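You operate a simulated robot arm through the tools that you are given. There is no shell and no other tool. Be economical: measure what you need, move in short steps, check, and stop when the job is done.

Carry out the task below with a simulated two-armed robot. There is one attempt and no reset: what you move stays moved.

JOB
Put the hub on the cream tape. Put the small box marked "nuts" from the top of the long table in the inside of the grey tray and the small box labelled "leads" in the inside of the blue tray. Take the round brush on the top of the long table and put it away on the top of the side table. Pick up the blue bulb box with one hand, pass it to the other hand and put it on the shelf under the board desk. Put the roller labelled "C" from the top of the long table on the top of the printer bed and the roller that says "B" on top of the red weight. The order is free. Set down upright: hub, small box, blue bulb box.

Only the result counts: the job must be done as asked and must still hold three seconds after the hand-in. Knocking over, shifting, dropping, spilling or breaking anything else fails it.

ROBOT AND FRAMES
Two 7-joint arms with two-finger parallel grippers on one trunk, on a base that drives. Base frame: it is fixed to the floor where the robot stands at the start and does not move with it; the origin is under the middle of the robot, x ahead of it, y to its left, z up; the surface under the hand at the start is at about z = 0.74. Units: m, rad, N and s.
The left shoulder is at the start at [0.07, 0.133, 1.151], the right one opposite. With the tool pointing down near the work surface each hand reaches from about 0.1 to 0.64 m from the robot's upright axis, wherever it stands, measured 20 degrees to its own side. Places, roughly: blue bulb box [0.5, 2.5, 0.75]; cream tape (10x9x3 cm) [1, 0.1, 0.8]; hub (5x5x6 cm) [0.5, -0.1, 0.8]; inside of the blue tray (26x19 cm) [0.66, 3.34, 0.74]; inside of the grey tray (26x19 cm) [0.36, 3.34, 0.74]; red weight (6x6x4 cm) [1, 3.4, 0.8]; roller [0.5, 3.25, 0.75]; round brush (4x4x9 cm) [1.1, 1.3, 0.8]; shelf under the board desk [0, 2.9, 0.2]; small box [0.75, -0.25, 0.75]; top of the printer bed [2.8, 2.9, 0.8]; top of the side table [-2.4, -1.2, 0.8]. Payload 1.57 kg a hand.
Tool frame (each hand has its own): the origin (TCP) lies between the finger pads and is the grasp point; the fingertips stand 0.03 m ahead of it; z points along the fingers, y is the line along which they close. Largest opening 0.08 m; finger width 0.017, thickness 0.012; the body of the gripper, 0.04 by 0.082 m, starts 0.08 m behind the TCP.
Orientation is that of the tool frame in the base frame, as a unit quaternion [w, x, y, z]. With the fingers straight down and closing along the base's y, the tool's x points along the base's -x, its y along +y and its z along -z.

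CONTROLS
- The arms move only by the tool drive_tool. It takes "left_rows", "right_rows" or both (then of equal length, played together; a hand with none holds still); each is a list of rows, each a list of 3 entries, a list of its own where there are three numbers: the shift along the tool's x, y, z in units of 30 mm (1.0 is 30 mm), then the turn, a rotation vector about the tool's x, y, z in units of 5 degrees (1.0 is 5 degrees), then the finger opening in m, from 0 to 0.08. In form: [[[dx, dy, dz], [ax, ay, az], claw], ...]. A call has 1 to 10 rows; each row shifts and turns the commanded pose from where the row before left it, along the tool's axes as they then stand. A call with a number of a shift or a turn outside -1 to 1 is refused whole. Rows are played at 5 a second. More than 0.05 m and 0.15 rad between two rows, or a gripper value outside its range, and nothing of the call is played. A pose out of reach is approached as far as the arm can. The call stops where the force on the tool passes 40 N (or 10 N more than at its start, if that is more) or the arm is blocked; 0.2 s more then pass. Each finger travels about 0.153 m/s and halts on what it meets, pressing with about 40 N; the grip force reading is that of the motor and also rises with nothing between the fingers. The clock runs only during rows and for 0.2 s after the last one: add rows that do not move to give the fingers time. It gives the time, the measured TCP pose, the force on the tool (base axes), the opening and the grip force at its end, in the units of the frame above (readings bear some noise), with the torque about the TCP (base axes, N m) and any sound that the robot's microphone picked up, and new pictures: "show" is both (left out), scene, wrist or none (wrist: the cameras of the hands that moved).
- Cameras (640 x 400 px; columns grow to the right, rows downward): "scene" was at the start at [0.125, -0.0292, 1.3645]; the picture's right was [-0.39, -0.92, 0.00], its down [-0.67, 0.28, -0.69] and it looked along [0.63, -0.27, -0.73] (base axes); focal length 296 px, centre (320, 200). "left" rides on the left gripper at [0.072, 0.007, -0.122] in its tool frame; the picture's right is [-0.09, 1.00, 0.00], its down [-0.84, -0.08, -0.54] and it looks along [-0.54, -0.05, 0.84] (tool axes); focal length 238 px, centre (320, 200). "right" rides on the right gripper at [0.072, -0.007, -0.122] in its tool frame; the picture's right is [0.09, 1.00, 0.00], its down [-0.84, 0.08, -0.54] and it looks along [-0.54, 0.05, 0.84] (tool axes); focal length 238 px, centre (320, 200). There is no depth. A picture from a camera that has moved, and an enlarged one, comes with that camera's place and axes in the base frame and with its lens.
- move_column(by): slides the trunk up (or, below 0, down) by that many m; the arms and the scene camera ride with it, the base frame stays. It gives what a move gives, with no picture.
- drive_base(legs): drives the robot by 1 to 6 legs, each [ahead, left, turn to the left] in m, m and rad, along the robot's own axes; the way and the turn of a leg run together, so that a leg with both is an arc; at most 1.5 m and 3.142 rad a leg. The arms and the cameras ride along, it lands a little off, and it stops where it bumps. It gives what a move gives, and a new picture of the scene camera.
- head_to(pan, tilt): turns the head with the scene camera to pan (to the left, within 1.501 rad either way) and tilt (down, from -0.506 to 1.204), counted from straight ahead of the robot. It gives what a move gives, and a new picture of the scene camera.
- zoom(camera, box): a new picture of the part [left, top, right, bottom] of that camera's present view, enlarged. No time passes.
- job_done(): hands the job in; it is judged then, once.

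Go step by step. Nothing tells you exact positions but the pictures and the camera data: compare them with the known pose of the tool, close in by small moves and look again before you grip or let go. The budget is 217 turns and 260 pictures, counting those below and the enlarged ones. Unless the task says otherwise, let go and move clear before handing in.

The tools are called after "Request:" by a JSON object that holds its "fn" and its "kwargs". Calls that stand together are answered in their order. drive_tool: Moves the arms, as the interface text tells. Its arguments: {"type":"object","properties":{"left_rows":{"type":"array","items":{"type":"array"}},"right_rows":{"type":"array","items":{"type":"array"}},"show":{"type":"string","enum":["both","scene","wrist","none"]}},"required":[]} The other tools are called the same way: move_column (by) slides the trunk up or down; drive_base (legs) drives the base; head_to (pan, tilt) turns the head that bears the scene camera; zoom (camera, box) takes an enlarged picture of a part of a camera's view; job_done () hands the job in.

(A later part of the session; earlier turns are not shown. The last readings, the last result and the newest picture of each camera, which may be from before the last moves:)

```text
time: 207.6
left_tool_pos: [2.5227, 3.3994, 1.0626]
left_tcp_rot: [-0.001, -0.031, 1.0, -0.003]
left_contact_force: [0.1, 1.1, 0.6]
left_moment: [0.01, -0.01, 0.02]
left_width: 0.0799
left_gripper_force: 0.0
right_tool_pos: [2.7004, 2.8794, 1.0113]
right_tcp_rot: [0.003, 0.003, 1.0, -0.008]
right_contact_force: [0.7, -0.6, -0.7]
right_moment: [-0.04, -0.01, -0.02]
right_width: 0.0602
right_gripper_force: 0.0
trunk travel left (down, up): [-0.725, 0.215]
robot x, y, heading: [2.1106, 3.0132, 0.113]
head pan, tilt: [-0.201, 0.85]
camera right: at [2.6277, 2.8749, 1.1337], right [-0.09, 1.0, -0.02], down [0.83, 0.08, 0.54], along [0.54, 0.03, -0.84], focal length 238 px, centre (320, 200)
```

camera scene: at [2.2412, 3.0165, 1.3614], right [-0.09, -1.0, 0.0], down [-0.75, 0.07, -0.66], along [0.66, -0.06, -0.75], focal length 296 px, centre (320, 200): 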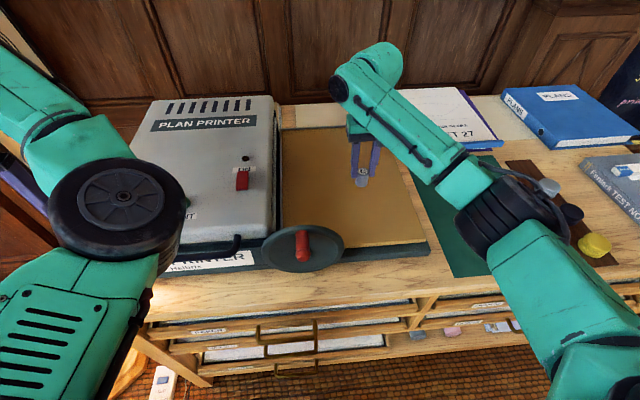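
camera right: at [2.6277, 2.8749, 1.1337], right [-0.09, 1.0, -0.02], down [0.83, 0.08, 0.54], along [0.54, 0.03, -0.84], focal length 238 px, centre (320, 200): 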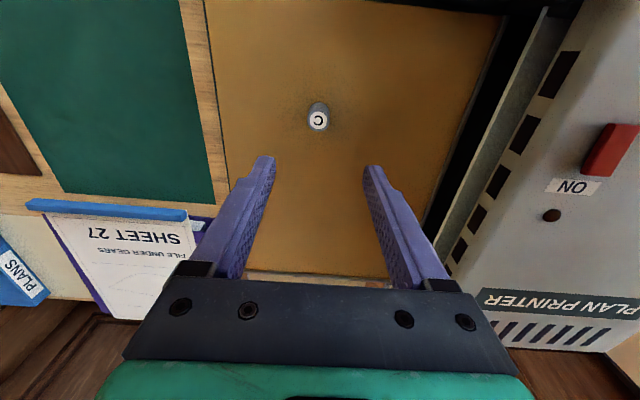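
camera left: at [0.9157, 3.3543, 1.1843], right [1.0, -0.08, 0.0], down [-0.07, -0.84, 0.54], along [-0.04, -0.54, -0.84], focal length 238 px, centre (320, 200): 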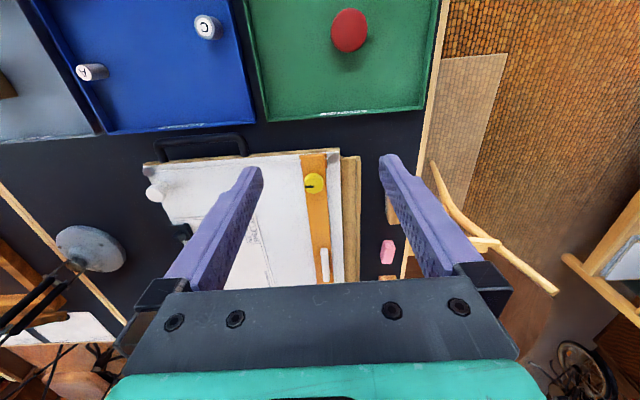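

C stands on the printer bed. Retract the right hand, back out into the lane and turn to face the long table again.

Request:
{"fn": "drive_tool", "kwargs": {"right_rows": [[[1, -0.3, 0], [0, 0, 0], 0.08], [[1, -0.3, 0], [0, 0, 0], 0.08], [[1, -0.3, 0], [0, 0, 0], 0.08], [[1, -0.3, 0], [0, 0, 0], 0.08], [[1, -0.3, 0], [0, 0, 0], 0.08], [[1, 0, 0], [0, 0, 0], 0.08], [[1, 0, 0], [0, 0, 0], 0.08], [[1, 0, 0], [0, 0, 0], 0.08]], "show": "none"}}

Request:
{"fn": "drive_base", "kwargs": {"legs": [[-0.2, 0, 0], [0, -0.8, 0], [0, 0, -1.5], [0, 0, -1.55]]}}

```text
time: 209.3
left_tool_pos: [2.5228, 3.3998, 1.0625]
left_tcp_rot: [-0.002, -0.03, 1.0, -0.003]
left_contact_force: [0.6, -0.6, -0.4]
left_moment: [0.03, 0.01, -0.01]
left_width: 0.0802
left_gripper_force: 0.0
right_tool_pos: [2.4696, 2.8345, 1.0069]
right_tcp_rot: [0.003, 0.003, 1.0, -0.008]
right_contact_force: [0.3, -1.1, 0.3]
right_moment: [0.01, 0.01, 0.05]
right_width: 0.0801
right_gripper_force: 0.1
right hand out of reach, approached as far as the arm can: row 8
trunk travel left (down, up): [-0.725, 0.215]
robot x, y, heading: [2.1138, 3.0141, 0.108]
head pan, tilt: [-0.201, 0.85]
```

```text
time: 222.3
left_tool_pos: [1.6196, 1.7747, 1.0615]
left_tcp_rot: [-0.003, 0.997, 0.077, 0.003]
left_contact_force: [0.5, 0.4, -0.9]
left_moment: [-0.02, -0.01, -0.02]
left_width: 0.0798
left_gripper_force: 0.1
right_tool_pos: [1.6192, 2.3433, 1.0088]
right_tcp_rot: [-0.007, 0.999, 0.043, -0.003]
right_contact_force: [-0.3, -0.4, 0.3]
right_moment: [0.02, 0.0, -0.02]
right_width: 0.0802
right_gripper_force: 0.1
trunk travel left (down, up): [-0.725, 0.215]
robot x, y, heading: [1.9912, 2.1942, -2.936]
head pan, tilt: [-0.201, 0.85]
camera scene: at [1.8671, 2.1853, 1.3615], right [0.0, 1.0, 0.0], down [0.75, 0.0, -0.66], along [-0.66, 0.0, -0.75], focal length 296 px, centre (320, 200)
```

scene: 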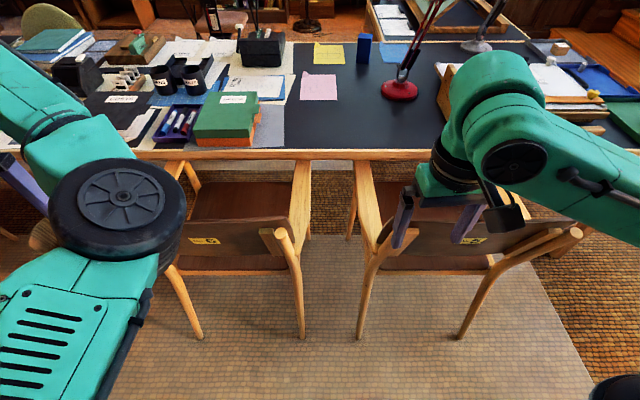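

Try to un-flip the left arm by tilting the hand to point forward, in free air here.

Request:
{"fn": "drive_tool", "kwargs": {"left_rows": [[[0, 0, 0], [0, -1, 0], 0.08], [[0, 0, 0], [0, -1, 0], 0.08], [[0, 0, 0], [0, -1, 0], 0.08], [[0, 0, 0], [0, -1, 0], 0.08], [[0, 0, 0], [0, -1, 0], 0.08], [[0, 0, 0], [0, -1, 0], 0.08], [[0, 0, 0], [0, -1, 0], 0.08], [[0, 0, 0], [0, -1, 0], 0.08], [[0, 0, 0], [0, -1, 0], 0.08], [[0, 0, 0], [0, -1, 0], 0.08]], "show": "none"}}

Request:
{"fn": "drive_tool", "kwargs": {"left_rows": [[[0, -0.5, 0], [0, -1, 0], 0.08], [[0, -0.5, 0], [0, -1, 0], 0.08], [[0, -0.5, 0], [0, -1, 0], 0.08], [[0, -0.5, 0], [0, -1, 0], 0.08], [[0, -0.5, 0], [0, -1, 0], 0.08], [[0, -0.5, 0], [0, -1, 0], 0.08], [[0, -0.5, 0], [0, -1, 0], 0.08], [[0, -0.5, 0], [0, -1, 0], 0.08]], "show": "scene"}}

```text
time: 224.5
left_tool_pos: [1.6126, 1.752, 1.0612]
left_tcp_rot: [0.03, 0.904, 0.07, -0.42]
left_contact_force: [0.9, -0.2, -0.1]
left_moment: [0.01, 0.01, -0.02]
left_width: 0.0801
left_gripper_force: 0.0
left hand out of reach, approached as far as the arm can: row 1, 2, 3, 5, 7
right_tool_pos: [1.6178, 2.3429, 1.0077]
right_tcp_rot: [-0.007, 0.999, 0.042, -0.003]
right_contact_force: [0.0, 0.0, -0.1]
right_moment: [0.04, -0.01, 0.01]
right_width: 0.0798
right_gripper_force: 0.1
trunk travel left (down, up): [-0.725, 0.215]
robot x, y, heading: [1.9915, 2.194, -2.94]
head pan, tilt: [-0.201, 0.85]
```

```text
time: 225.8
left_tool_pos: [1.5806, 1.7873, 1.1638]
left_tcp_rot: [0.112, 0.724, 0.042, -0.68]
left_contact_force: [-0.6, -0.3, 0.1]
left_moment: [0.01, -0.03, 0.02]
left_width: 0.0801
left_gripper_force: 0.1
left hand out of reach, approached as far as the arm can: row 4, 5, 6
right_tool_pos: [1.6175, 2.343, 1.0079]
right_tcp_rot: [-0.008, 0.999, 0.043, -0.003]
right_contact_force: [0.2, -0.4, 0.6]
right_moment: [0.0, 0.01, 0.03]
right_width: 0.0797
right_gripper_force: 0.1
trunk travel left (down, up): [-0.725, 0.215]
robot x, y, heading: [1.9966, 2.1949, -2.941]
head pan, tilt: [-0.201, 0.85]
stopped in row 6 (left hand): the arm was blocked; the commanded pose is now the measured one
camera scene: at [1.8669, 2.1858, 1.3615], right [0.0, 1.0, 0.0], down [0.75, 0.0, -0.66], along [-0.66, 0.0, -0.75], focal length 296 px, centre (320, 200)
```

scene: 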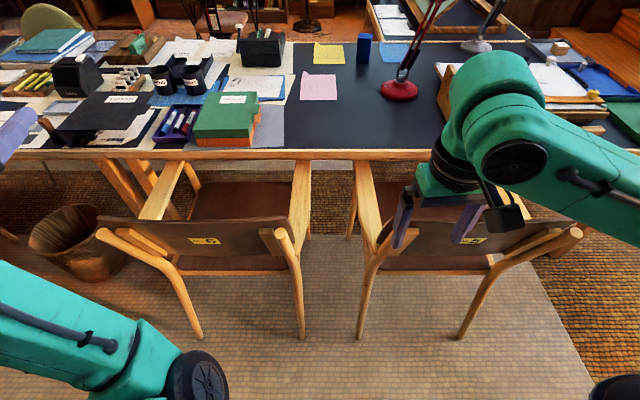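

Request:
{"fn": "head_to", "kwargs": {"pan": 0.4, "tilt": 0.7}}

```text
time: 226.8
left_tool_pos: [1.5804, 1.7879, 1.1627]
left_tcp_rot: [0.112, 0.724, 0.043, -0.68]
left_contact_force: [-1.1, -0.1, 0.1]
left_moment: [-0.01, 0.02, 0.0]
left_width: 0.0801
left_gripper_force: 0.1
right_tool_pos: [1.6185, 2.3432, 1.0076]
right_tcp_rot: [-0.008, 0.999, 0.043, -0.003]
right_contact_force: [0.2, -0.3, 0.0]
right_moment: [-0.01, 0.0, 0.01]
right_width: 0.0801
right_gripper_force: 0.1
trunk travel left (down, up): [-0.725, 0.215]
robot x, y, heading: [1.9922, 2.1934, -2.941]
head pan, tilt: [0.4, 0.7]
camera scene: at [1.8751, 2.1376, 1.3738], right [-0.56, 0.83, 0.0], down [0.53, 0.36, -0.76], along [-0.63, -0.43, -0.64], focal length 296 px, centre (320, 200)
```

scene: 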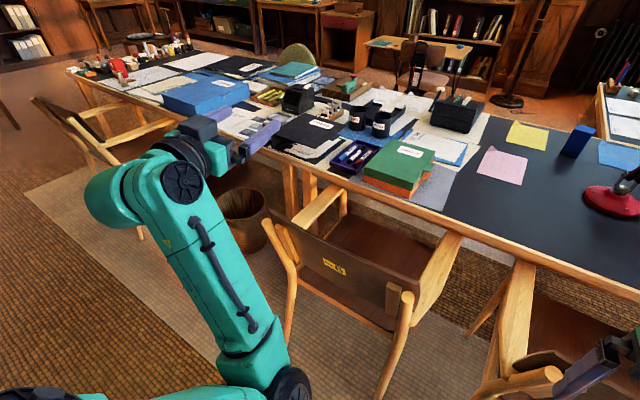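

Request:
{"fn": "drive_tool", "kwargs": {"left_rows": [[[0, -0.8, -0.4], [0, 0, 0], 0.08], [[0, -0.8, -0.4], [0, 0, 0], 0.08], [[0, -0.8, -0.4], [0, 0, 0], 0.08], [[0, -0.8, -0.4], [0, 0, 0], 0.08], [[0, -0.6, -0.2], [0, 1, 0], 0.08], [[0, -0.3, 0], [0, 1, 0], 0.08], [[0, 0, 0], [0, 1, 0], 0.08], [[0, 0, 0], [0, 1, 0], 0.08], [[0, 0, 0], [0, 1, 0], 0.08], [[0, 0, 0], [0, 1, 0], 0.08]], "show": "scene"}}

```text
time: 227.6
left_tool_pos: [1.5788, 1.832, 1.2511]
left_tcp_rot: [-0.172, -0.657, -0.034, 0.734]
left_contact_force: [-1.3, -0.2, 0.1]
left_moment: [-0.01, 0.0, 0.03]
left_width: 0.08
left_gripper_force: 0.1
left hand out of reach, approached as far as the arm can: row 1, 2, 3, 4
right_tool_pos: [1.618, 2.3434, 1.0068]
right_tcp_rot: [-0.008, 0.999, 0.043, -0.002]
right_contact_force: [0.0, -0.2, 0.0]
right_moment: [0.02, -0.01, -0.01]
right_width: 0.08
right_gripper_force: 0.1
trunk travel left (down, up): [-0.725, 0.215]
robot x, y, heading: [1.9942, 2.1905, -2.943]
head pan, tilt: [0.4, 0.7]
stopped in row 4 (left hand): the arm was blocked; the commanded pose is now the measured one
camera scene: at [1.8753, 2.1381, 1.3738], right [-0.56, 0.83, 0.0], down [0.53, 0.36, -0.77], along [-0.63, -0.43, -0.64], focal length 296 px, centre (320, 200)
```

scene: 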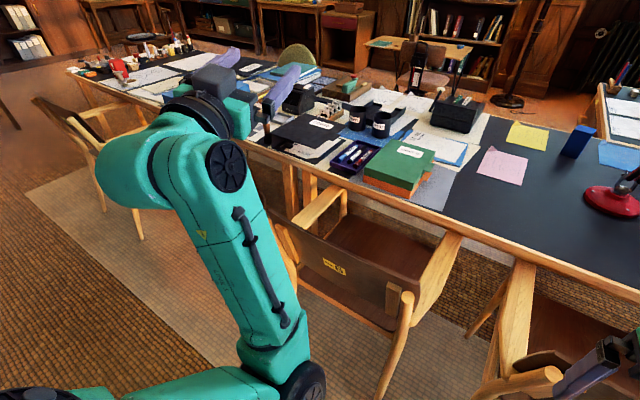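

The elbow is hanging on the inside. Yawing the hand toward the right should push the elbow outward; try it.

Request:
{"fn": "drive_tool", "kwargs": {"left_rows": [[[0.3, 0, 0], [1, 0, 0], 0.08], [[0.3, 0, 0], [1, 0, 0], 0.08], [[0.3, 0, 0], [1, 0, 0], 0.08], [[0, 0, 0], [1, 0, 0], 0.08], [[0, 0, 0], [1, 0, 0], 0.08], [[0, 0, 0], [1, 0, 0], 0.08], [[0, 0, 0], [1, 0, 0], 0.08], [[0, 0, 0], [1, 0, 0], 0.08], [[0, 0, 0], [1, 0, 0], 0.08], [[0, 0, 0], [1, 0, 0], 0.08]], "show": "scene"}}

```text
time: 229.8
left_tool_pos: [1.5769, 1.8246, 1.2228]
left_tcp_rot: [0.128, -0.667, 0.28, 0.679]
left_contact_force: [0.0, 0.0, 0.9]
left_moment: [0.0, -0.01, -0.01]
left_width: 0.08
left_gripper_force: 0.0
right_tool_pos: [1.6179, 2.3428, 1.007]
right_tcp_rot: [-0.009, 0.999, 0.042, -0.003]
right_contact_force: [-0.3, 0.4, 0.6]
right_moment: [0.02, -0.03, 0.01]
right_width: 0.0799
right_gripper_force: 0.2
trunk travel left (down, up): [-0.725, 0.215]
robot x, y, heading: [1.9888, 2.1935, -2.943]
head pan, tilt: [0.4, 0.7]
camera scene: at [1.8752, 2.1365, 1.3737], right [-0.56, 0.83, 0.0], down [0.53, 0.36, -0.76], along [-0.63, -0.43, -0.64], focal length 296 px, centre (320, 200)
```

scene: 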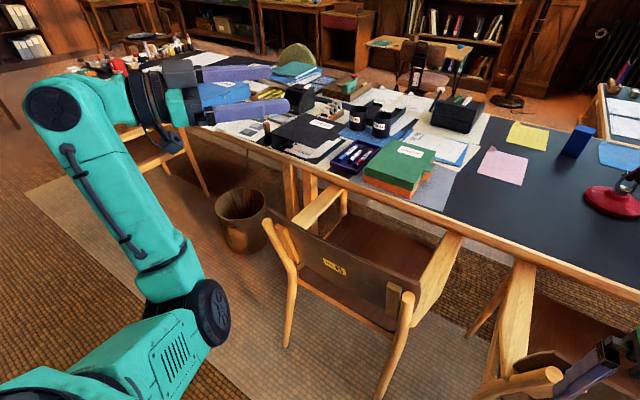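

That works: the elbow moves outward. Continue.

Request:
{"fn": "drive_tool", "kwargs": {"left_rows": [[[0.2, 0, 0], [1, 0, 0], 0.08], [[0.2, 0, 0], [1, 0, 0], 0.08], [[0.2, 0, 0], [1, 0, 0], 0.08], [[0.3, 0, 0.4], [1, 0, 0], 0.08], [[0.3, 0, 0.4], [1, 0, 0], 0.08], [[0.3, 0, 0.4], [1, 0, 0], 0.08], [[0.3, 0, 0.4], [0, 0, 0], 0.08], [[0.3, 0, 0.4], [0, 0, 0], 0.08], [[0.3, 0, 0.4], [0, 0, 0], 0.08], [[0, 0, 0.4], [0, 0, 0], 0.08]], "show": "scene"}}

```text
time: 232.0
left_tool_pos: [1.5261, 1.8832, 1.1418]
left_tcp_rot: [-0.295, 0.611, -0.446, -0.584]
left_contact_force: [-0.5, -1.1, -0.6]
left_moment: [0.01, -0.03, 0.0]
left_width: 0.08
left_gripper_force: 0.0
right_tool_pos: [1.6179, 2.3427, 1.0086]
right_tcp_rot: [-0.007, 0.999, 0.042, -0.002]
right_contact_force: [0.3, -0.3, -0.2]
right_moment: [0.0, 0.06, -0.01]
right_width: 0.0802
right_gripper_force: 0.1
trunk travel left (down, up): [-0.725, 0.215]
robot x, y, heading: [1.9945, 2.1904, -2.938]
head pan, tilt: [0.4, 0.7]
camera scene: at [1.8751, 2.1378, 1.3738], right [-0.56, 0.83, 0.0], down [0.53, 0.36, -0.76], along [-0.63, -0.43, -0.64], focal length 296 px, centre (320, 200)
```

scene: 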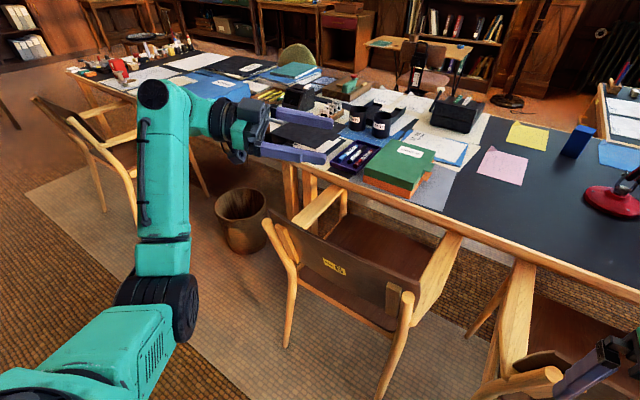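

Good. Now pitch the fingers down again with the elbow outside.

Request:
{"fn": "drive_tool", "kwargs": {"left_rows": [[[0, 0, 0], [0, 1, 0], 0.08], [[0, 0, 0], [0, 1, 0], 0.08], [[0, 0, 0], [0, 1, 0], 0.08], [[0, 0, 0], [0, 1, 0], 0.08], [[0, 0, 0], [0, 1, 0], 0.08], [[0, 0, 0], [0, 1, 0], 0.08], [[0, 0, 0], [0, 1, 0], 0.08], [[0, 0, 0], [0, 1, 0], 0.08], [[0, 0, 0], [0, 1, 0], 0.08], [[0, 0, 0], [0, 1, 0], 0.08]], "show": "none"}}

Request:
{"fn": "drive_tool", "kwargs": {"left_rows": [[[0, 0, 0], [0, 1, 0], 0.08], [[0, 0, 0], [0, 1, 0], 0.08], [[0, 0, 0], [0, 1, 0], 0.08], [[0, 0, 0], [0, 1, 0], 0.08], [[0, 0, 0], [0, 1, 0], 0.08], [[0, 0, 0], [0, 1, 0], 0.08], [[0, 0, 0], [0, 0, -1], 0.08], [[0, 0, 0], [0, 0, -1], 0.08], [[0, 0, 0], [0, 0, -1], 0.08], [[0, 0, 0], [0, 0, -1], 0.08]], "show": "scene"}}

```text
time: 234.2
left_tool_pos: [1.5268, 1.8834, 1.1406]
left_tcp_rot: [-0.078, 0.802, -0.528, -0.27]
left_contact_force: [-0.3, 0.1, 0.6]
left_moment: [-0.01, -0.01, -0.01]
left_width: 0.08
left_gripper_force: 0.0
right_tool_pos: [1.6179, 2.344, 1.0075]
right_tcp_rot: [-0.007, 0.999, 0.043, -0.003]
right_contact_force: [0.7, -0.1, -0.6]
right_moment: [0.01, 0.02, -0.01]
right_width: 0.0797
right_gripper_force: 0.1
trunk travel left (down, up): [-0.725, 0.215]
robot x, y, heading: [1.9929, 2.1928, -2.943]
head pan, tilt: [0.4, 0.7]
```

```text
time: 236.4
left_tool_pos: [1.5257, 1.882, 1.1405]
left_tcp_rot: [0.051, 0.924, -0.375, -0.064]
left_contact_force: [0.1, -0.6, 0.6]
left_moment: [0.0, 0.03, -0.06]
left_width: 0.0799
left_gripper_force: 0.0
right_tool_pos: [1.6185, 2.3436, 1.0081]
right_tcp_rot: [-0.008, 0.999, 0.042, -0.003]
right_contact_force: [-0.2, -0.3, 0.2]
right_moment: [0.01, 0.0, -0.01]
right_width: 0.0797
right_gripper_force: 0.0
trunk travel left (down, up): [-0.725, 0.215]
robot x, y, heading: [1.9942, 2.1939, -2.937]
head pan, tilt: [0.4, 0.7]
camera scene: at [1.8752, 2.1372, 1.3738], right [-0.56, 0.83, 0.0], down [0.53, 0.36, -0.76], along [-0.63, -0.43, -0.64], focal length 296 px, centre (320, 200)
```

scene: 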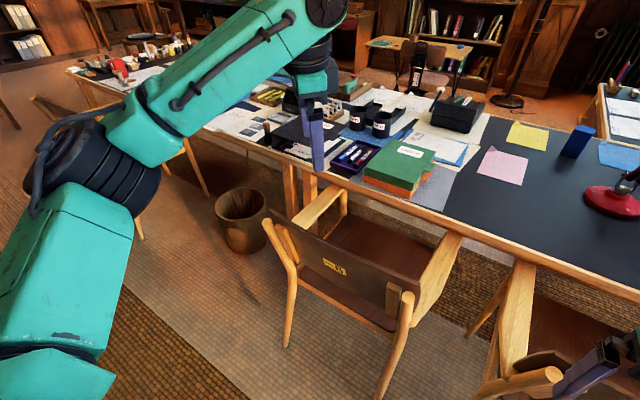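

The left arm is restored to its normal posture. Straighten the hand (tilt/yaw) and pull it in.

Request:
{"fn": "drive_tool", "kwargs": {"left_rows": [[[0, 0, 0], [0.8, 0.45, 0], 0.08], [[0, 0, 0], [0.8, 0.45, 0], 0.08], [[0, 0, 0], [0, 0, -1], 0.08], [[0, 0, 0], [0, 0, -1], 0.08], [[0, 0, 0.3], [0, 0, -1], 0.08], [[0.3, 0, 0.3], [0, 0, -1], 0.08], [[0.4, 0, 0.3], [0, 0, -1], 0.08], [[0.5, 0, 0.3], [0, 0, -1], 0.08], [[0.5, 0, 0.3], [0, 0, -1], 0.08], [[0.5, 0, 0.3], [0, 0, -1], 0.08]], "show": "none"}}

Request:
{"fn": "drive_tool", "kwargs": {"left_rows": [[[0.6, 0, 0.3], [0, 0, -1], 0.08], [[0.6, 0, 0.3], [0, 0, -1], 0.08], [[0.6, 0, 0], [0, 0, -1], 0.08]], "show": "none"}}

```text
time: 238.6
left_tool_pos: [1.5913, 1.8625, 1.0879]
left_tcp_rot: [0.0, 0.999, -0.037, -0.002]
left_contact_force: [-0.1, 0.0, -0.7]
left_moment: [0.03, 0.03, -0.01]
left_width: 0.0801
left_gripper_force: 0.1
right_tool_pos: [1.6191, 2.342, 1.0076]
right_tcp_rot: [-0.009, 0.999, 0.043, -0.003]
right_contact_force: [1.0, -0.1, 0.3]
right_moment: [-0.01, 0.03, 0.0]
right_width: 0.0801
right_gripper_force: 0.0
trunk travel left (down, up): [-0.725, 0.215]
robot x, y, heading: [1.9951, 2.1925, -2.942]
head pan, tilt: [0.4, 0.7]
```

```text
time: 239.4
left_tool_pos: [1.6435, 1.8628, 1.0698]
left_tcp_rot: [0.0, 0.996, 0.094, -0.002]
left_contact_force: [-0.5, 0.9, 0.1]
left_moment: [-0.02, 0.0, 0.01]
left_width: 0.0798
left_gripper_force: 0.0
right_tool_pos: [1.6179, 2.3434, 1.0084]
right_tcp_rot: [-0.009, 0.999, 0.043, -0.003]
right_contact_force: [-0.3, -0.1, -0.1]
right_moment: [-0.04, -0.02, 0.0]
right_width: 0.0803
right_gripper_force: 0.0
trunk travel left (down, up): [-0.725, 0.215]
robot x, y, heading: [1.9962, 2.1955, -2.939]
head pan, tilt: [0.4, 0.7]
```

Now drive back down to the first table's end to look for the "leads" box (the small orange/teal boxes with labels).

Request:
{"fn": "drive_base", "kwargs": {"legs": [[0, 0, -0.2], [0, 1.4, 0], [0, 1.3, 0], [0.25, 0, 0]]}}

Request:
{"fn": "head_to", "kwargs": {"pan": -0.1, "tilt": 0.7}}

```text
time: 254.7
left_tool_pos: [1.3265, -0.7665, 1.0695]
left_tcp_rot: [0.001, 1.0, -0.008, -0.002]
left_contact_force: [0.7, -0.2, -0.1]
left_moment: [0.0, -0.02, 0.02]
left_width: 0.0801
left_gripper_force: 0.1
right_tool_pos: [1.398, -0.2904, 1.0083]
right_tcp_rot: [-0.008, 0.998, -0.057, -0.003]
right_contact_force: [0.1, 0.9, -0.7]
right_moment: [0.0, -0.01, 0.0]
right_width: 0.08
right_gripper_force: 0.1
trunk travel left (down, up): [-0.725, 0.215]
robot x, y, heading: [1.7333, -0.5087, 3.138]
head pan, tilt: [0.4, 0.7]
camera scene: at [1.6089, -0.5434, 1.3739], right [-0.39, 0.92, 0.0], down [0.59, 0.25, -0.77], along [-0.71, -0.3, -0.64], focal length 296 px, centre (320, 200)
```

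scene: 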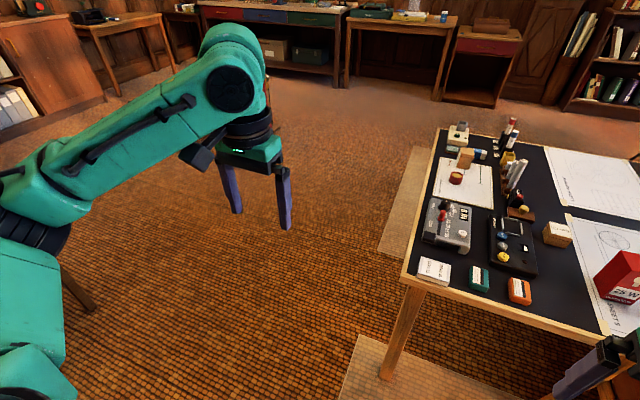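

```text
time: 255.6
left_tool_pos: [1.3263, -0.7661, 1.0701]
left_tcp_rot: [-0.001, 1.0, -0.007, -0.003]
left_contact_force: [0.8, 0.4, 0.1]
left_moment: [0.0, 0.0, 0.0]
left_width: 0.08
left_gripper_force: 0.2
right_tool_pos: [1.3985, -0.2917, 1.0085]
right_tcp_rot: [-0.008, 0.998, -0.058, -0.002]
right_contact_force: [0.3, 0.0, 0.0]
right_moment: [0.02, -0.03, 0.0]
right_width: 0.0799
right_gripper_force: 0.0
trunk travel left (down, up): [-0.725, 0.215]
robot x, y, heading: [1.735, -0.5104, 3.139]
head pan, tilt: [-0.099, 0.7]
camera scene: at [1.6019, -0.502, 1.3738], right [0.1, 0.99, 0.0], down [0.64, -0.06, -0.77], along [-0.76, 0.08, -0.64], focal length 296 px, centre (320, 200)
```

scene: 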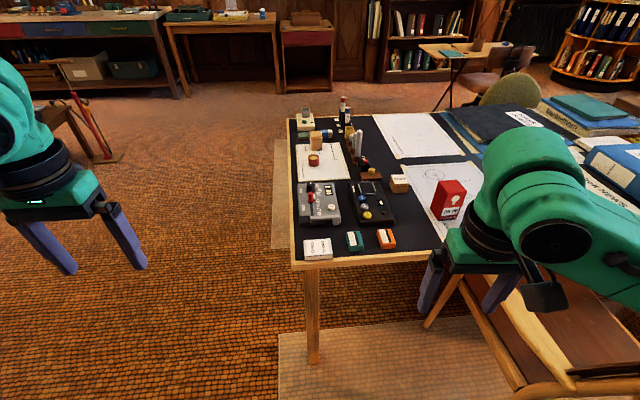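

Request:
{"fn": "zoom", "kwargs": {"camera": "scene", "box": [290, 170, 450, 270]}}

Request:
{"fn": "zoom", "kwargs": {"camera": "scene", "box": [285, 90, 445, 190]}}

```text
4.00 times, centred on (370, 220) of scene
camera zoom: at [1.6019, -0.502, 1.3738], right [0.1, 0.99, 0.0], down [0.64, -0.06, -0.77], along [-0.76, 0.08, -0.64], focal length 1182 px, centre (120, 120)
```

zoom: 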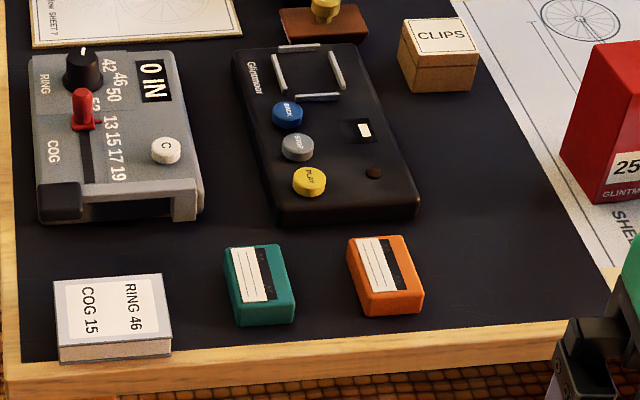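

```text
4.00 times, centred on (365, 140) of scene
camera zoom: at [1.6019, -0.502, 1.3738], right [0.1, 0.99, 0.0], down [0.64, -0.06, -0.77], along [-0.76, 0.08, -0.64], focal length 1182 px, centre (140, 440)
```

zoom: 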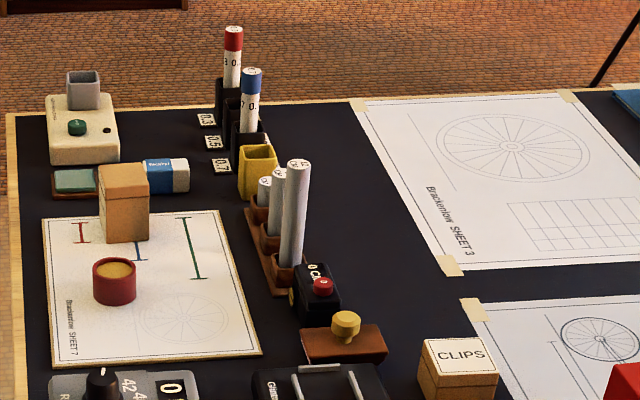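

The orange/teal items are not "leads", and the plain carton shows no label. I'll look over the middle of the table next while going for the brush.

Request:
{"fn": "drive_base", "kwargs": {"legs": [[-0.3, 0, 0], [0, -1.45, 0], [0.3, 0, 0]]}}

Request:
{"fn": "head_to", "kwargs": {"pan": 0.35, "tilt": 0.6}}

Request:
{"fn": "zoom", "kwargs": {"camera": "scene", "box": [100, 60, 420, 260]}}

```text
time: 266.0
left_tool_pos: [1.3082, 0.6408, 1.0698]
left_tcp_rot: [0.0, 1.0, 0.012, -0.002]
left_contact_force: [-0.2, -0.5, -0.1]
left_moment: [0.04, 0.01, 0.0]
left_width: 0.0798
left_gripper_force: 0.1
right_tool_pos: [1.3609, 1.1192, 1.0085]
right_tcp_rot: [-0.008, 0.999, -0.037, -0.003]
right_contact_force: [-0.9, 0.1, -0.5]
right_moment: [0.03, 0.02, -0.04]
right_width: 0.0801
right_gripper_force: 0.0
trunk travel left (down, up): [-0.725, 0.215]
robot x, y, heading: [1.7077, 0.9097, -3.1]
head pan, tilt: [-0.099, 0.7]
camera scene: at [1.5733, 0.9172, 1.3739], right [0.06, 1.0, 0.0], down [0.64, -0.04, -0.77], along [-0.76, 0.05, -0.64], focal length 296 px, centre (320, 200)
```

scene: 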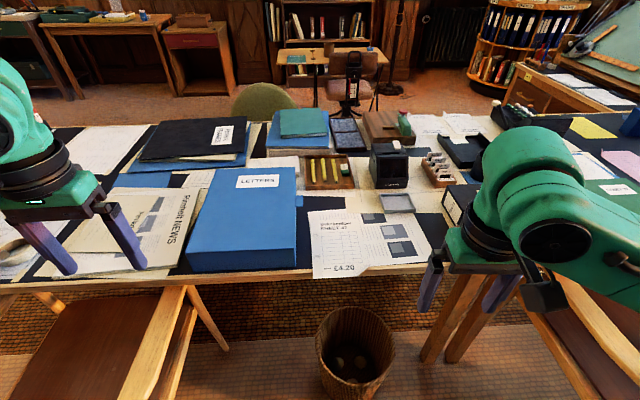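

```text
time: 266.9
left_tool_pos: [1.3085, 0.64, 1.07]
left_tcp_rot: [0.0, 1.0, 0.013, -0.001]
left_contact_force: [0.0, -0.6, 0.1]
left_moment: [-0.02, 0.01, -0.02]
left_width: 0.0799
left_gripper_force: 0.0
right_tool_pos: [1.36, 1.1196, 1.0073]
right_tcp_rot: [-0.008, 0.999, -0.038, -0.002]
right_contact_force: [0.2, 0.6, -0.8]
right_moment: [0.01, 0.03, 0.01]
right_width: 0.0801
right_gripper_force: 0.0
trunk travel left (down, up): [-0.725, 0.215]
robot x, y, heading: [1.7067, 0.9137, -3.102]
head pan, tilt: [0.351, 0.6]
camera scene: at [1.5755, 0.8785, 1.3824], right [-0.38, 0.93, 0.0], down [0.52, 0.21, -0.82], along [-0.76, -0.31, -0.57], focal length 296 px, centre (320, 200)
```

scene: 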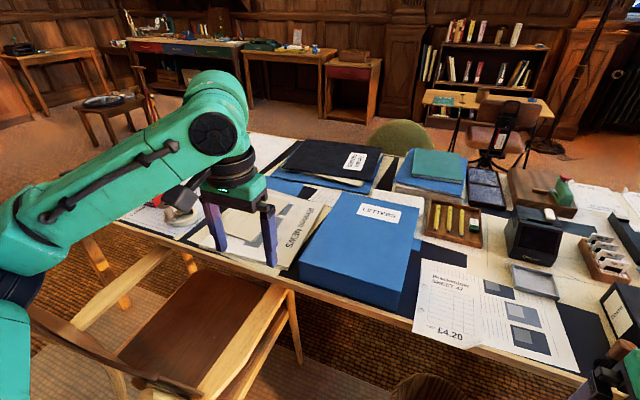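

```text
2.00 times, centred on (260, 160) of scene
camera zoom: at [1.5755, 0.8785, 1.3824], right [-0.38, 0.93, 0.0], down [0.52, 0.21, -0.82], along [-0.76, -0.31, -0.57], focal length 591 px, centre (440, 280)
```

zoom: 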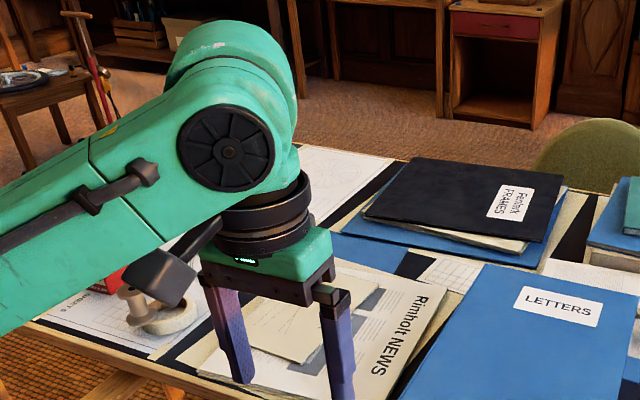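

No leads here either; I'll inspect the carton's hidden side later. Now get the brush with the right hand: shift the base to about (1.60, 1.20).

Request:
{"fn": "drive_base", "kwargs": {"legs": [[0.1, -0.28, 0]]}}

Request:
{"fn": "head_to", "kwargs": {"pan": -0.2, "tilt": 0.9}}

```text
time: 268.9
left_tool_pos: [1.1986, 0.9081, 1.07]
left_tcp_rot: [0.0, 1.0, 0.017, -0.002]
left_contact_force: [0.6, -0.1, 0.7]
left_moment: [-0.01, -0.02, -0.01]
left_width: 0.08
left_gripper_force: 0.0
right_tool_pos: [1.2487, 1.3869, 1.008]
right_tcp_rot: [-0.008, 0.999, -0.034, -0.003]
right_contact_force: [0.5, -0.8, -0.8]
right_moment: [0.01, 0.01, 0.03]
right_width: 0.08
right_gripper_force: 0.0
trunk travel left (down, up): [-0.725, 0.215]
robot x, y, heading: [1.5985, 1.1827, -3.092]
head pan, tilt: [0.351, 0.6]
camera scene: at [1.4657, 1.1466, 1.3824], right [-0.39, 0.92, 0.0], down [0.52, 0.22, -0.82], along [-0.76, -0.32, -0.57], focal length 296 px, centre (320, 200)
```

scene: 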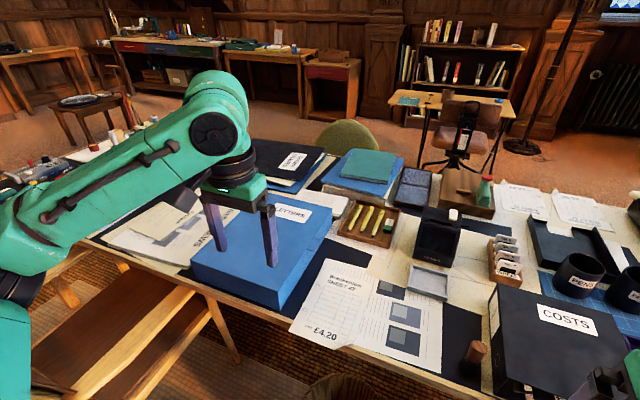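

```text
time: 269.9
left_tool_pos: [1.1994, 0.9092, 1.0706]
left_tcp_rot: [0.0, 1.0, 0.016, -0.002]
left_contact_force: [0.4, -0.5, 0.3]
left_moment: [0.02, -0.01, 0.03]
left_width: 0.0799
left_gripper_force: 0.0
right_tool_pos: [1.2474, 1.3872, 1.008]
right_tcp_rot: [-0.009, 0.999, -0.034, -0.003]
right_contact_force: [-1.0, 0.4, -0.2]
right_moment: [0.0, 0.0, -0.04]
right_width: 0.0801
right_gripper_force: 0.1
trunk travel left (down, up): [-0.725, 0.215]
robot x, y, heading: [1.5949, 1.1824, -3.093]
head pan, tilt: [-0.201, 0.901]
camera scene: at [1.4723, 1.193, 1.3577], right [0.15, 0.99, 0.0], down [0.77, -0.12, -0.62], along [-0.61, 0.1, -0.78], focal length 296 px, centre (320, 200)
```

scene: 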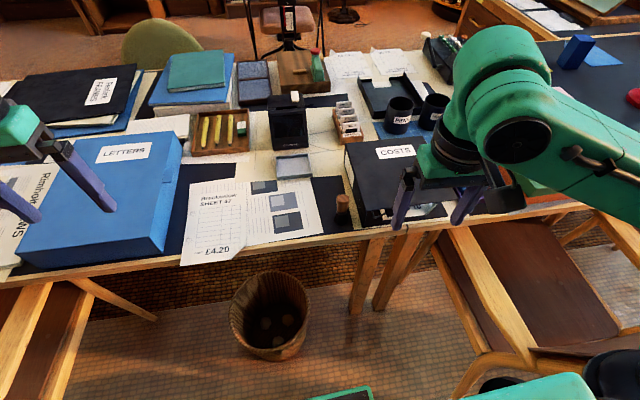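

Brush stands at about (1.065, 1.315), close to the COSTS binder, so I'll grip along x: move above and yaw the hand ~80°.

Request:
{"fn": "drive_tool", "kwargs": {"right_rows": [[[-0.98, 0.47, 0], [0, 0, 0], 0.08], [[-0.98, 0.47, 0], [0, 0, 0], 0.08], [[-0.98, 0.47, 0], [0, 0, 0], 0.08], [[-0.98, 0.47, 0], [0, 0, 0], 0.08], [[-0.98, 0.47, 0], [0, 0, 0], 0.08], [[-0.98, 0.47, 0], [0, 0, 0], 0.08], [[0, 0, 0], [0, 0, -1], 0.08], [[0, 0, 0], [0, 0, -1], 0.08], [[0, 0, 0], [0, 0, -1], 0.08], [[0, 0, 0], [0, 0, -1], 0.08]], "show": "none"}}

Request:
{"fn": "drive_tool", "kwargs": {"right_rows": [[[0, 0, 0], [0, 0, -1], 0.08], [[0, 0, 0], [0, 0, -1], 0.08], [[0, 0, 0], [0, 0, -1], 0.08], [[0, 0, 0], [0, 0, -1], 0.08], [[0, 0, 0], [0, 0, -1], 0.08], [[0, 0, 0], [0, 0, -1], 0.08], [[0, 0, 0], [0, 0, -1], 0.08], [[0, 0, 0], [0, 0, -1], 0.08], [[0, 0, 0.5], [0, 0, -1], 0.08], [[0, 0, 0.5], [0, 0, -1], 0.08]]}}

```text
time: 272.1
left_tool_pos: [1.1991, 0.9108, 1.0704]
left_tcp_rot: [0.0, 1.0, 0.016, -0.002]
left_contact_force: [-0.3, -0.4, 0.5]
left_moment: [0.0, 0.0, 0.03]
left_width: 0.0804
left_gripper_force: 0.1
right_tool_pos: [1.0664, 1.3139, 1.0082]
right_tcp_rot: [-0.009, 0.99, 0.142, -0.002]
right_contact_force: [-0.2, 0.3, 1.0]
right_moment: [-0.01, 0.0, -0.01]
right_width: 0.0799
right_gripper_force: 0.1
trunk travel left (down, up): [-0.725, 0.215]
robot x, y, heading: [1.5956, 1.1817, -3.092]
head pan, tilt: [-0.201, 0.901]
```

```text
time: 274.3
left_tool_pos: [1.199, 0.9086, 1.0701]
left_tcp_rot: [0.0, 1.0, 0.017, -0.002]
left_contact_force: [0.5, 0.4, 0.6]
left_moment: [0.02, 0.03, 0.0]
left_width: 0.0802
left_gripper_force: 0.0
right_tool_pos: [1.0656, 1.3151, 0.9776]
right_tcp_rot: [-0.009, 0.838, 0.546, 0.002]
right_contact_force: [0.3, -0.1, 1.1]
right_moment: [-0.03, -0.01, -0.01]
right_width: 0.0796
right_gripper_force: 0.1
trunk travel left (down, up): [-0.725, 0.215]
robot x, y, heading: [1.5957, 1.1841, -3.093]
head pan, tilt: [-0.201, 0.901]
camera scene: at [1.4719, 1.1936, 1.3576], right [0.15, 0.99, 0.0], down [0.77, -0.12, -0.62], along [-0.61, 0.1, -0.78], focal length 296 px, centre (320, 200)
camera right: at [1.0894, 1.3805, 1.1008], right [0.95, -0.32, -0.01], down [-0.26, -0.81, 0.53], along [-0.18, -0.5, -0.85], focal length 238 px, centre (320, 200)
```

scene: 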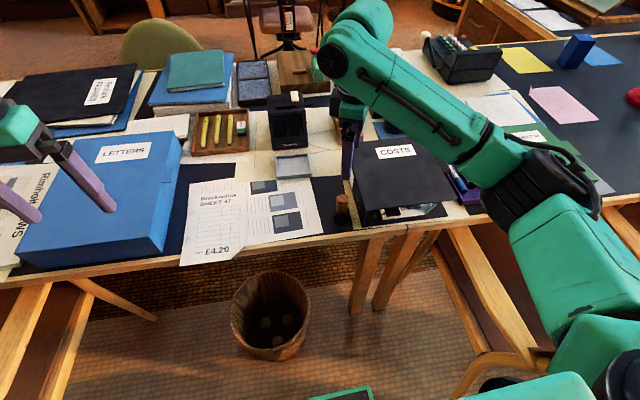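
right: 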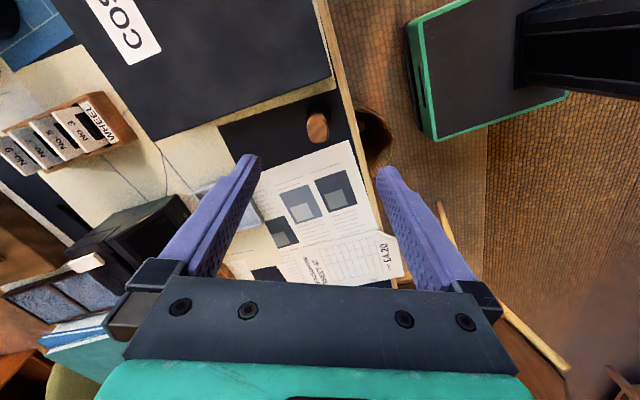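

Request:
{"fn": "drive_tool", "kwargs": {"right_rows": [[[-0.2, -0.13, 1], [0, 0, 0], 0.07], [[0, 0, 1], [0, 0, 0], 0.07], [[0, 0, 1], [0, 0, 0], 0.07], [[0, 0, 1], [0, 0, 0], 0.07]], "show": "wrist"}}

Request:
{"fn": "zoom", "kwargs": {"camera": "scene", "box": [280, 130, 460, 240]}}

```text
time: 275.3
left_tool_pos: [1.1983, 0.9082, 1.0695]
left_tcp_rot: [0.001, 1.0, 0.017, 0.0]
left_contact_force: [0.0, 0.5, 1.3]
left_moment: [-0.01, -0.04, -0.01]
left_width: 0.0803
left_gripper_force: 0.0
right_tool_pos: [1.0599, 1.315, 0.8572]
right_tcp_rot: [-0.008, 0.838, 0.546, 0.004]
right_contact_force: [0.6, -0.8, 0.7]
right_moment: [0.01, 0.0, 0.01]
right_width: 0.0698
right_gripper_force: 0.1
trunk travel left (down, up): [-0.725, 0.215]
robot x, y, heading: [1.5912, 1.1783, -3.091]
head pan, tilt: [-0.201, 0.901]
camera right: at [1.0831, 1.3793, 0.9811], right [0.95, -0.32, -0.01], down [-0.27, -0.81, 0.53], along [-0.18, -0.5, -0.85], focal length 238 px, centre (320, 200)
```

right: 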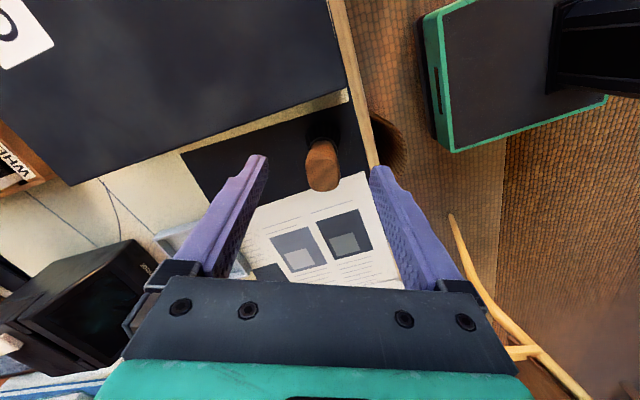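

```text
3.56 times, centred on (370, 185) of scene
camera zoom: at [1.4715, 1.1935, 1.3576], right [0.15, 0.99, 0.0], down [0.77, -0.12, -0.62], along [-0.61, 0.1, -0.78], focal length 1051 px, centre (142, 253)
```

zoom: 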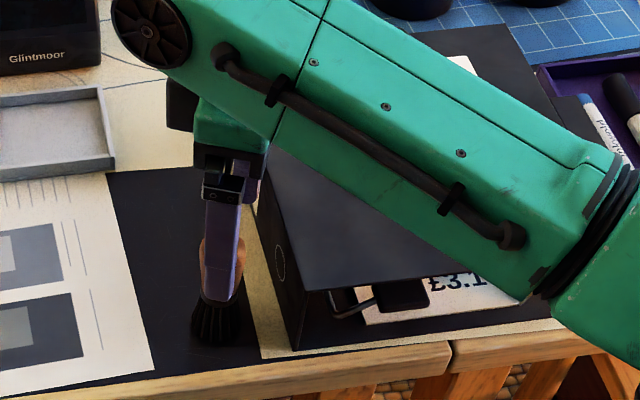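

Request:
{"fn": "drive_tool", "kwargs": {"right_rows": [[[-0.2, 0.08, 0.9], [0, 0, 0], 0.07], [[0, 0, 0.9], [0, 0, 0], 0.07], [[0, 0, 0], [0, 0, 0], 0.0], [[0, 0, 0], [0, 0, 0], 0.0], [[0, 0, 0], [0, 0, 0], 0.0], [[0, 0, -0.5], [0, 0, 0], 0.0]], "show": "wrist"}}

```text
time: 276.7
left_tool_pos: [1.1991, 0.9093, 1.0699]
left_tcp_rot: [-0.001, 1.0, 0.015, -0.002]
left_contact_force: [0.2, 0.2, -0.2]
left_moment: [0.0, 0.0, 0.03]
left_width: 0.0799
left_gripper_force: 0.1
right_tool_pos: [1.059, 1.3087, 0.8183]
right_tcp_rot: [-0.008, 0.838, 0.546, 0.002]
right_contact_force: [0.4, 0.2, -0.1]
right_moment: [-0.05, -0.01, -0.01]
right_width: 0.0293
right_gripper_force: 38.8
trunk travel left (down, up): [-0.725, 0.215]
robot x, y, heading: [1.5942, 1.1829, -3.095]
head pan, tilt: [-0.201, 0.901]
camera right: at [1.0831, 1.3738, 0.9421], right [0.95, -0.32, -0.01], down [-0.27, -0.81, 0.53], along [-0.18, -0.5, -0.85], focal length 238 px, centre (320, 200)
```

right: 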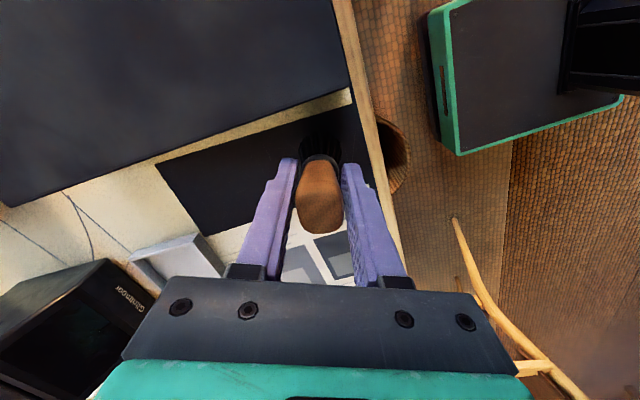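

Brush gripped. Lift and yaw back while retracting.

Request:
{"fn": "drive_tool", "kwargs": {"right_rows": [[[0, 0, -1], [0, 0, 0], 0.0], [[0, 0, -1], [0, 0, 0], 0.0], [[0, 0, -1], [0, 0, 0], 0.0], [[0, 0, -1], [0, 0, 0], 0.0], [[0, 0, -1], [0, 0, 0], 0.0], [[0, 0, -1], [0, 0, 0], 0.0], [[0, 0, -1], [0, 0, 1], 0.0], [[0, 0, 0], [0, 0, 1], 0.0], [[0, 0, 0], [0, 0, 1], 0.0], [[0, 0, 0], [0, 0, 1], 0.0]], "show": "none"}}

Request:
{"fn": "drive_tool", "kwargs": {"right_rows": [[[0, 0, 0], [0, 0, 1], 0.0], [[0, 0, 0], [0, 0, 1], 0.0], [[0, 0, 0], [0, 0, 1], 0.0], [[0, 0, 0], [0, 0, 1], 0.0], [[0, 0, 0], [0, 0, 1], 0.0], [[0.5, 0, 0], [0, 0, 1], 0.0], [[0.8, 0, 0], [0, 0, 1], 0.0], [[0.8, -0.5, 0], [0, 0, 1], 0.0], [[0.8, -0.5, 0], [0, 0, 1], 0.0], [[0.8, -0.5, 0], [0, 0, 0], 0.0]], "show": "wrist"}}

```text
time: 278.9
left_tool_pos: [1.199, 0.909, 1.0696]
left_tcp_rot: [-0.001, 1.0, 0.015, -0.002]
left_contact_force: [-0.1, -0.2, 0.2]
left_moment: [0.0, 0.0, 0.01]
left_width: 0.0798
left_gripper_force: 0.0
right_tool_pos: [1.0603, 1.3047, 1.0283]
right_tcp_rot: [-0.009, 0.92, 0.391, 0.001]
right_contact_force: [-0.7, 0.4, -0.7]
right_moment: [0.02, 0.01, 0.0]
right_width: 0.0289
right_gripper_force: 38.8
trunk travel left (down, up): [-0.725, 0.215]
robot x, y, heading: [1.595, 1.1797, -3.095]
head pan, tilt: [-0.201, 0.901]
```

```text
time: 281.1
left_tool_pos: [1.2, 0.9099, 1.0717]
left_tcp_rot: [-0.001, 1.0, 0.016, -0.002]
left_contact_force: [-0.5, 0.1, 0.7]
left_moment: [-0.02, 0.03, -0.01]
left_width: 0.0802
left_gripper_force: 0.0
right_tool_pos: [1.1648, 1.3691, 1.0301]
right_tcp_rot: [-0.009, 1.0, 0.01, -0.003]
right_contact_force: [0.6, -1.1, -0.7]
right_moment: [0.0, 0.03, 0.02]
right_width: 0.0292
right_gripper_force: 38.9
trunk travel left (down, up): [-0.725, 0.215]
robot x, y, heading: [1.5956, 1.1847, -3.092]
head pan, tilt: [-0.201, 0.901]
camera right: at [1.2373, 1.3741, 1.1518], right [0.11, -0.99, -0.02], down [-0.83, -0.1, 0.55], along [-0.54, -0.05, -0.84], focal length 238 px, centre (320, 200)
```

right: 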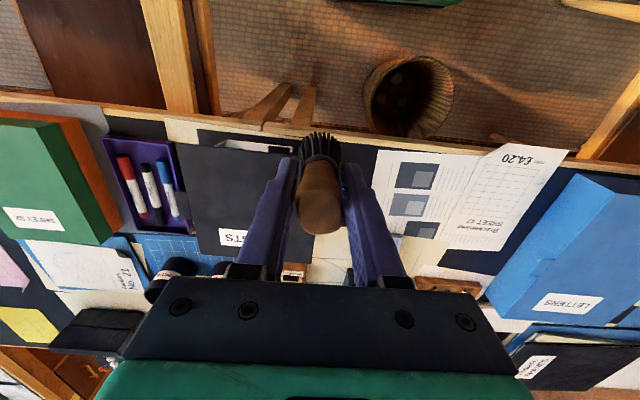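

Now drive round the south end, heading west, and inspect the carton's hidden side.

Request:
{"fn": "drive_base", "kwargs": {"legs": [[-0.42, 0, 0], [0, 1.2, 0], [0, 1.2, 0], [1.4, 0, 0]]}}

Request:
{"fn": "head_to", "kwargs": {"pan": -1.4, "tilt": 0.6}}

```text
time: 301.7
left_tool_pos: [0.3503, -1.5763, 1.0695]
left_tcp_rot: [0.0, 0.999, 0.033, -0.003]
left_contact_force: [0.5, -0.1, -0.5]
left_moment: [-0.01, 0.04, -0.01]
left_width: 0.0799
left_gripper_force: 0.1
right_tool_pos: [0.3005, -1.1177, 1.0289]
right_tcp_rot: [-0.008, 1.0, 0.025, -0.002]
right_contact_force: [-0.3, 0.1, 0.1]
right_moment: [0.0, -0.03, 0.0]
right_width: 0.0291
right_gripper_force: 38.6
trunk travel left (down, up): [-0.725, 0.215]
robot x, y, heading: [0.7391, -1.2882, -3.062]
head pan, tilt: [-0.201, 0.901]
camera scene: at [0.6147, -1.2835, 1.3576], right [0.12, 0.99, 0.0], down [0.78, -0.1, -0.62], along [-0.62, 0.08, -0.78], focal length 296 px, centre (320, 200)
```

scene: 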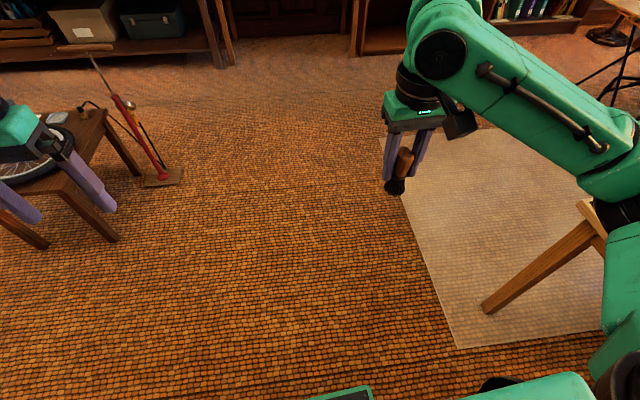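

```text
time: 303.1
left_tool_pos: [0.3497, -1.5755, 1.0691]
left_tcp_rot: [0.0, 0.999, 0.032, -0.001]
left_contact_force: [-0.2, -0.3, 0.2]
left_moment: [-0.01, 0.0, -0.01]
left_width: 0.0803
left_gripper_force: 0.1
right_tool_pos: [0.3008, -1.1188, 1.0298]
right_tcp_rot: [-0.008, 1.0, 0.025, -0.002]
right_contact_force: [-0.3, 0.5, -0.6]
right_moment: [0.02, -0.01, 0.01]
right_width: 0.0292
right_gripper_force: 38.5
trunk travel left (down, up): [-0.725, 0.215]
robot x, y, heading: [0.744, -1.2915, -3.064]
head pan, tilt: [-1.4, 0.6]
camera scene: at [0.6676, -1.2071, 1.3824], right [0.97, 0.25, 0.0], down [0.14, -0.55, -0.82], along [-0.2, 0.8, -0.57], focal length 296 px, centre (320, 200)
```

scene: 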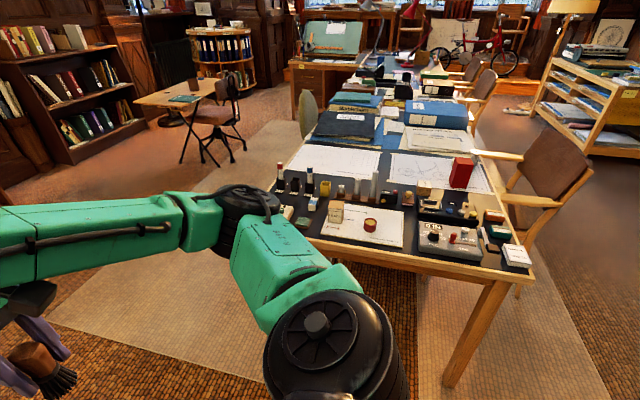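

Request:
{"fn": "zoom", "kwargs": {"camera": "scene", "box": [290, 170, 410, 250]}}

```text
5.00 times, centred on (350, 210) of scene
camera zoom: at [0.6676, -1.2071, 1.3824], right [0.97, 0.25, 0.0], down [0.14, -0.55, -0.82], along [-0.2, 0.8, -0.57], focal length 1478 px, centre (170, 150)
```

zoom: 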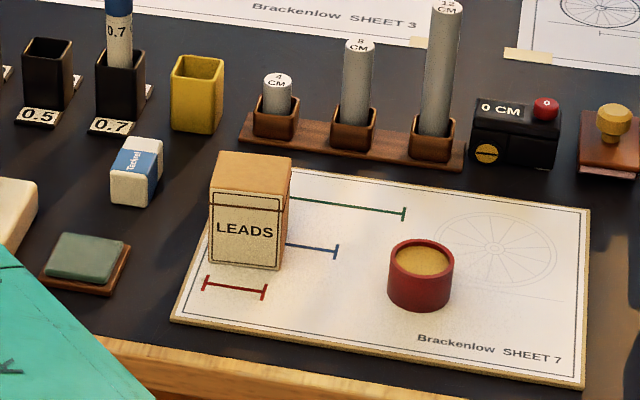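

Found: the carton's south face says LEADS. Turn to face the table end and approach for a left-hand pick.

Request:
{"fn": "drive_base", "kwargs": {"legs": [[0, 0, -1.65], [0.28, 0, 0]]}}

Request:
{"fn": "head_to", "kwargs": {"pan": 0.1, "tilt": 0.85}}

```text
time: 309.1
left_tool_pos: [0.4989, -0.5995, 1.0712]
left_tcp_rot: [0.002, -0.695, 0.719, 0.002]
left_contact_force: [-0.7, 0.6, -0.3]
left_moment: [0.01, -0.05, 0.02]
left_width: 0.0801
left_gripper_force: 0.1
right_tool_pos: [0.9592, -0.5959, 1.0295]
right_tcp_rot: [0.009, -0.689, 0.724, -0.005]
right_contact_force: [0.0, -0.8, -0.1]
right_moment: [-0.02, 0.0, -0.01]
right_width: 0.0292
right_gripper_force: 39.0
trunk travel left (down, up): [-0.725, 0.215]
robot x, y, heading: [0.7443, -1.0123, 1.547]
head pan, tilt: [-1.4, 0.6]
camera scene: at [0.834, -0.9493, 1.3825], right [0.15, -0.99, 0.0], down [-0.56, -0.08, -0.83], along [0.82, 0.12, -0.56], focal length 296 px, centre (320, 200)
```

scene: 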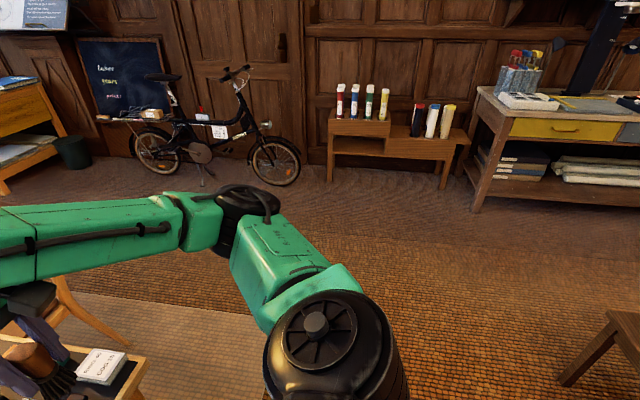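

```text
time: 310.7
left_tool_pos: [0.4987, -0.5986, 1.069]
left_tcp_rot: [0.002, -0.695, 0.719, 0.002]
left_contact_force: [-0.5, 0.0, -0.7]
left_moment: [0.0, -0.02, -0.01]
left_width: 0.08
left_gripper_force: 0.0
right_tool_pos: [0.9599, -0.5946, 1.0295]
right_tcp_rot: [0.007, -0.689, 0.725, -0.005]
right_contact_force: [0.3, -0.7, -1.0]
right_moment: [0.01, -0.01, -0.02]
right_width: 0.0291
right_gripper_force: 39.4
trunk travel left (down, up): [-0.725, 0.215]
robot x, y, heading: [0.7474, -1.0131, 1.55]
head pan, tilt: [0.099, 0.85]
camera scene: at [0.7407, -0.8833, 1.3615], right [1.0, 0.08, 0.0], down [0.06, -0.75, -0.66], along [-0.05, 0.66, -0.75], focal length 296 px, centre (320, 200)
```

scene: 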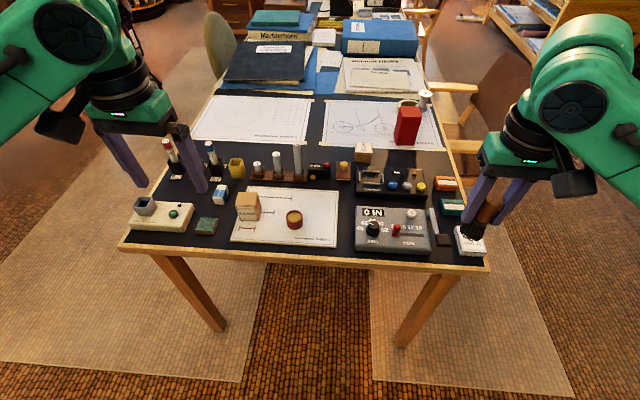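

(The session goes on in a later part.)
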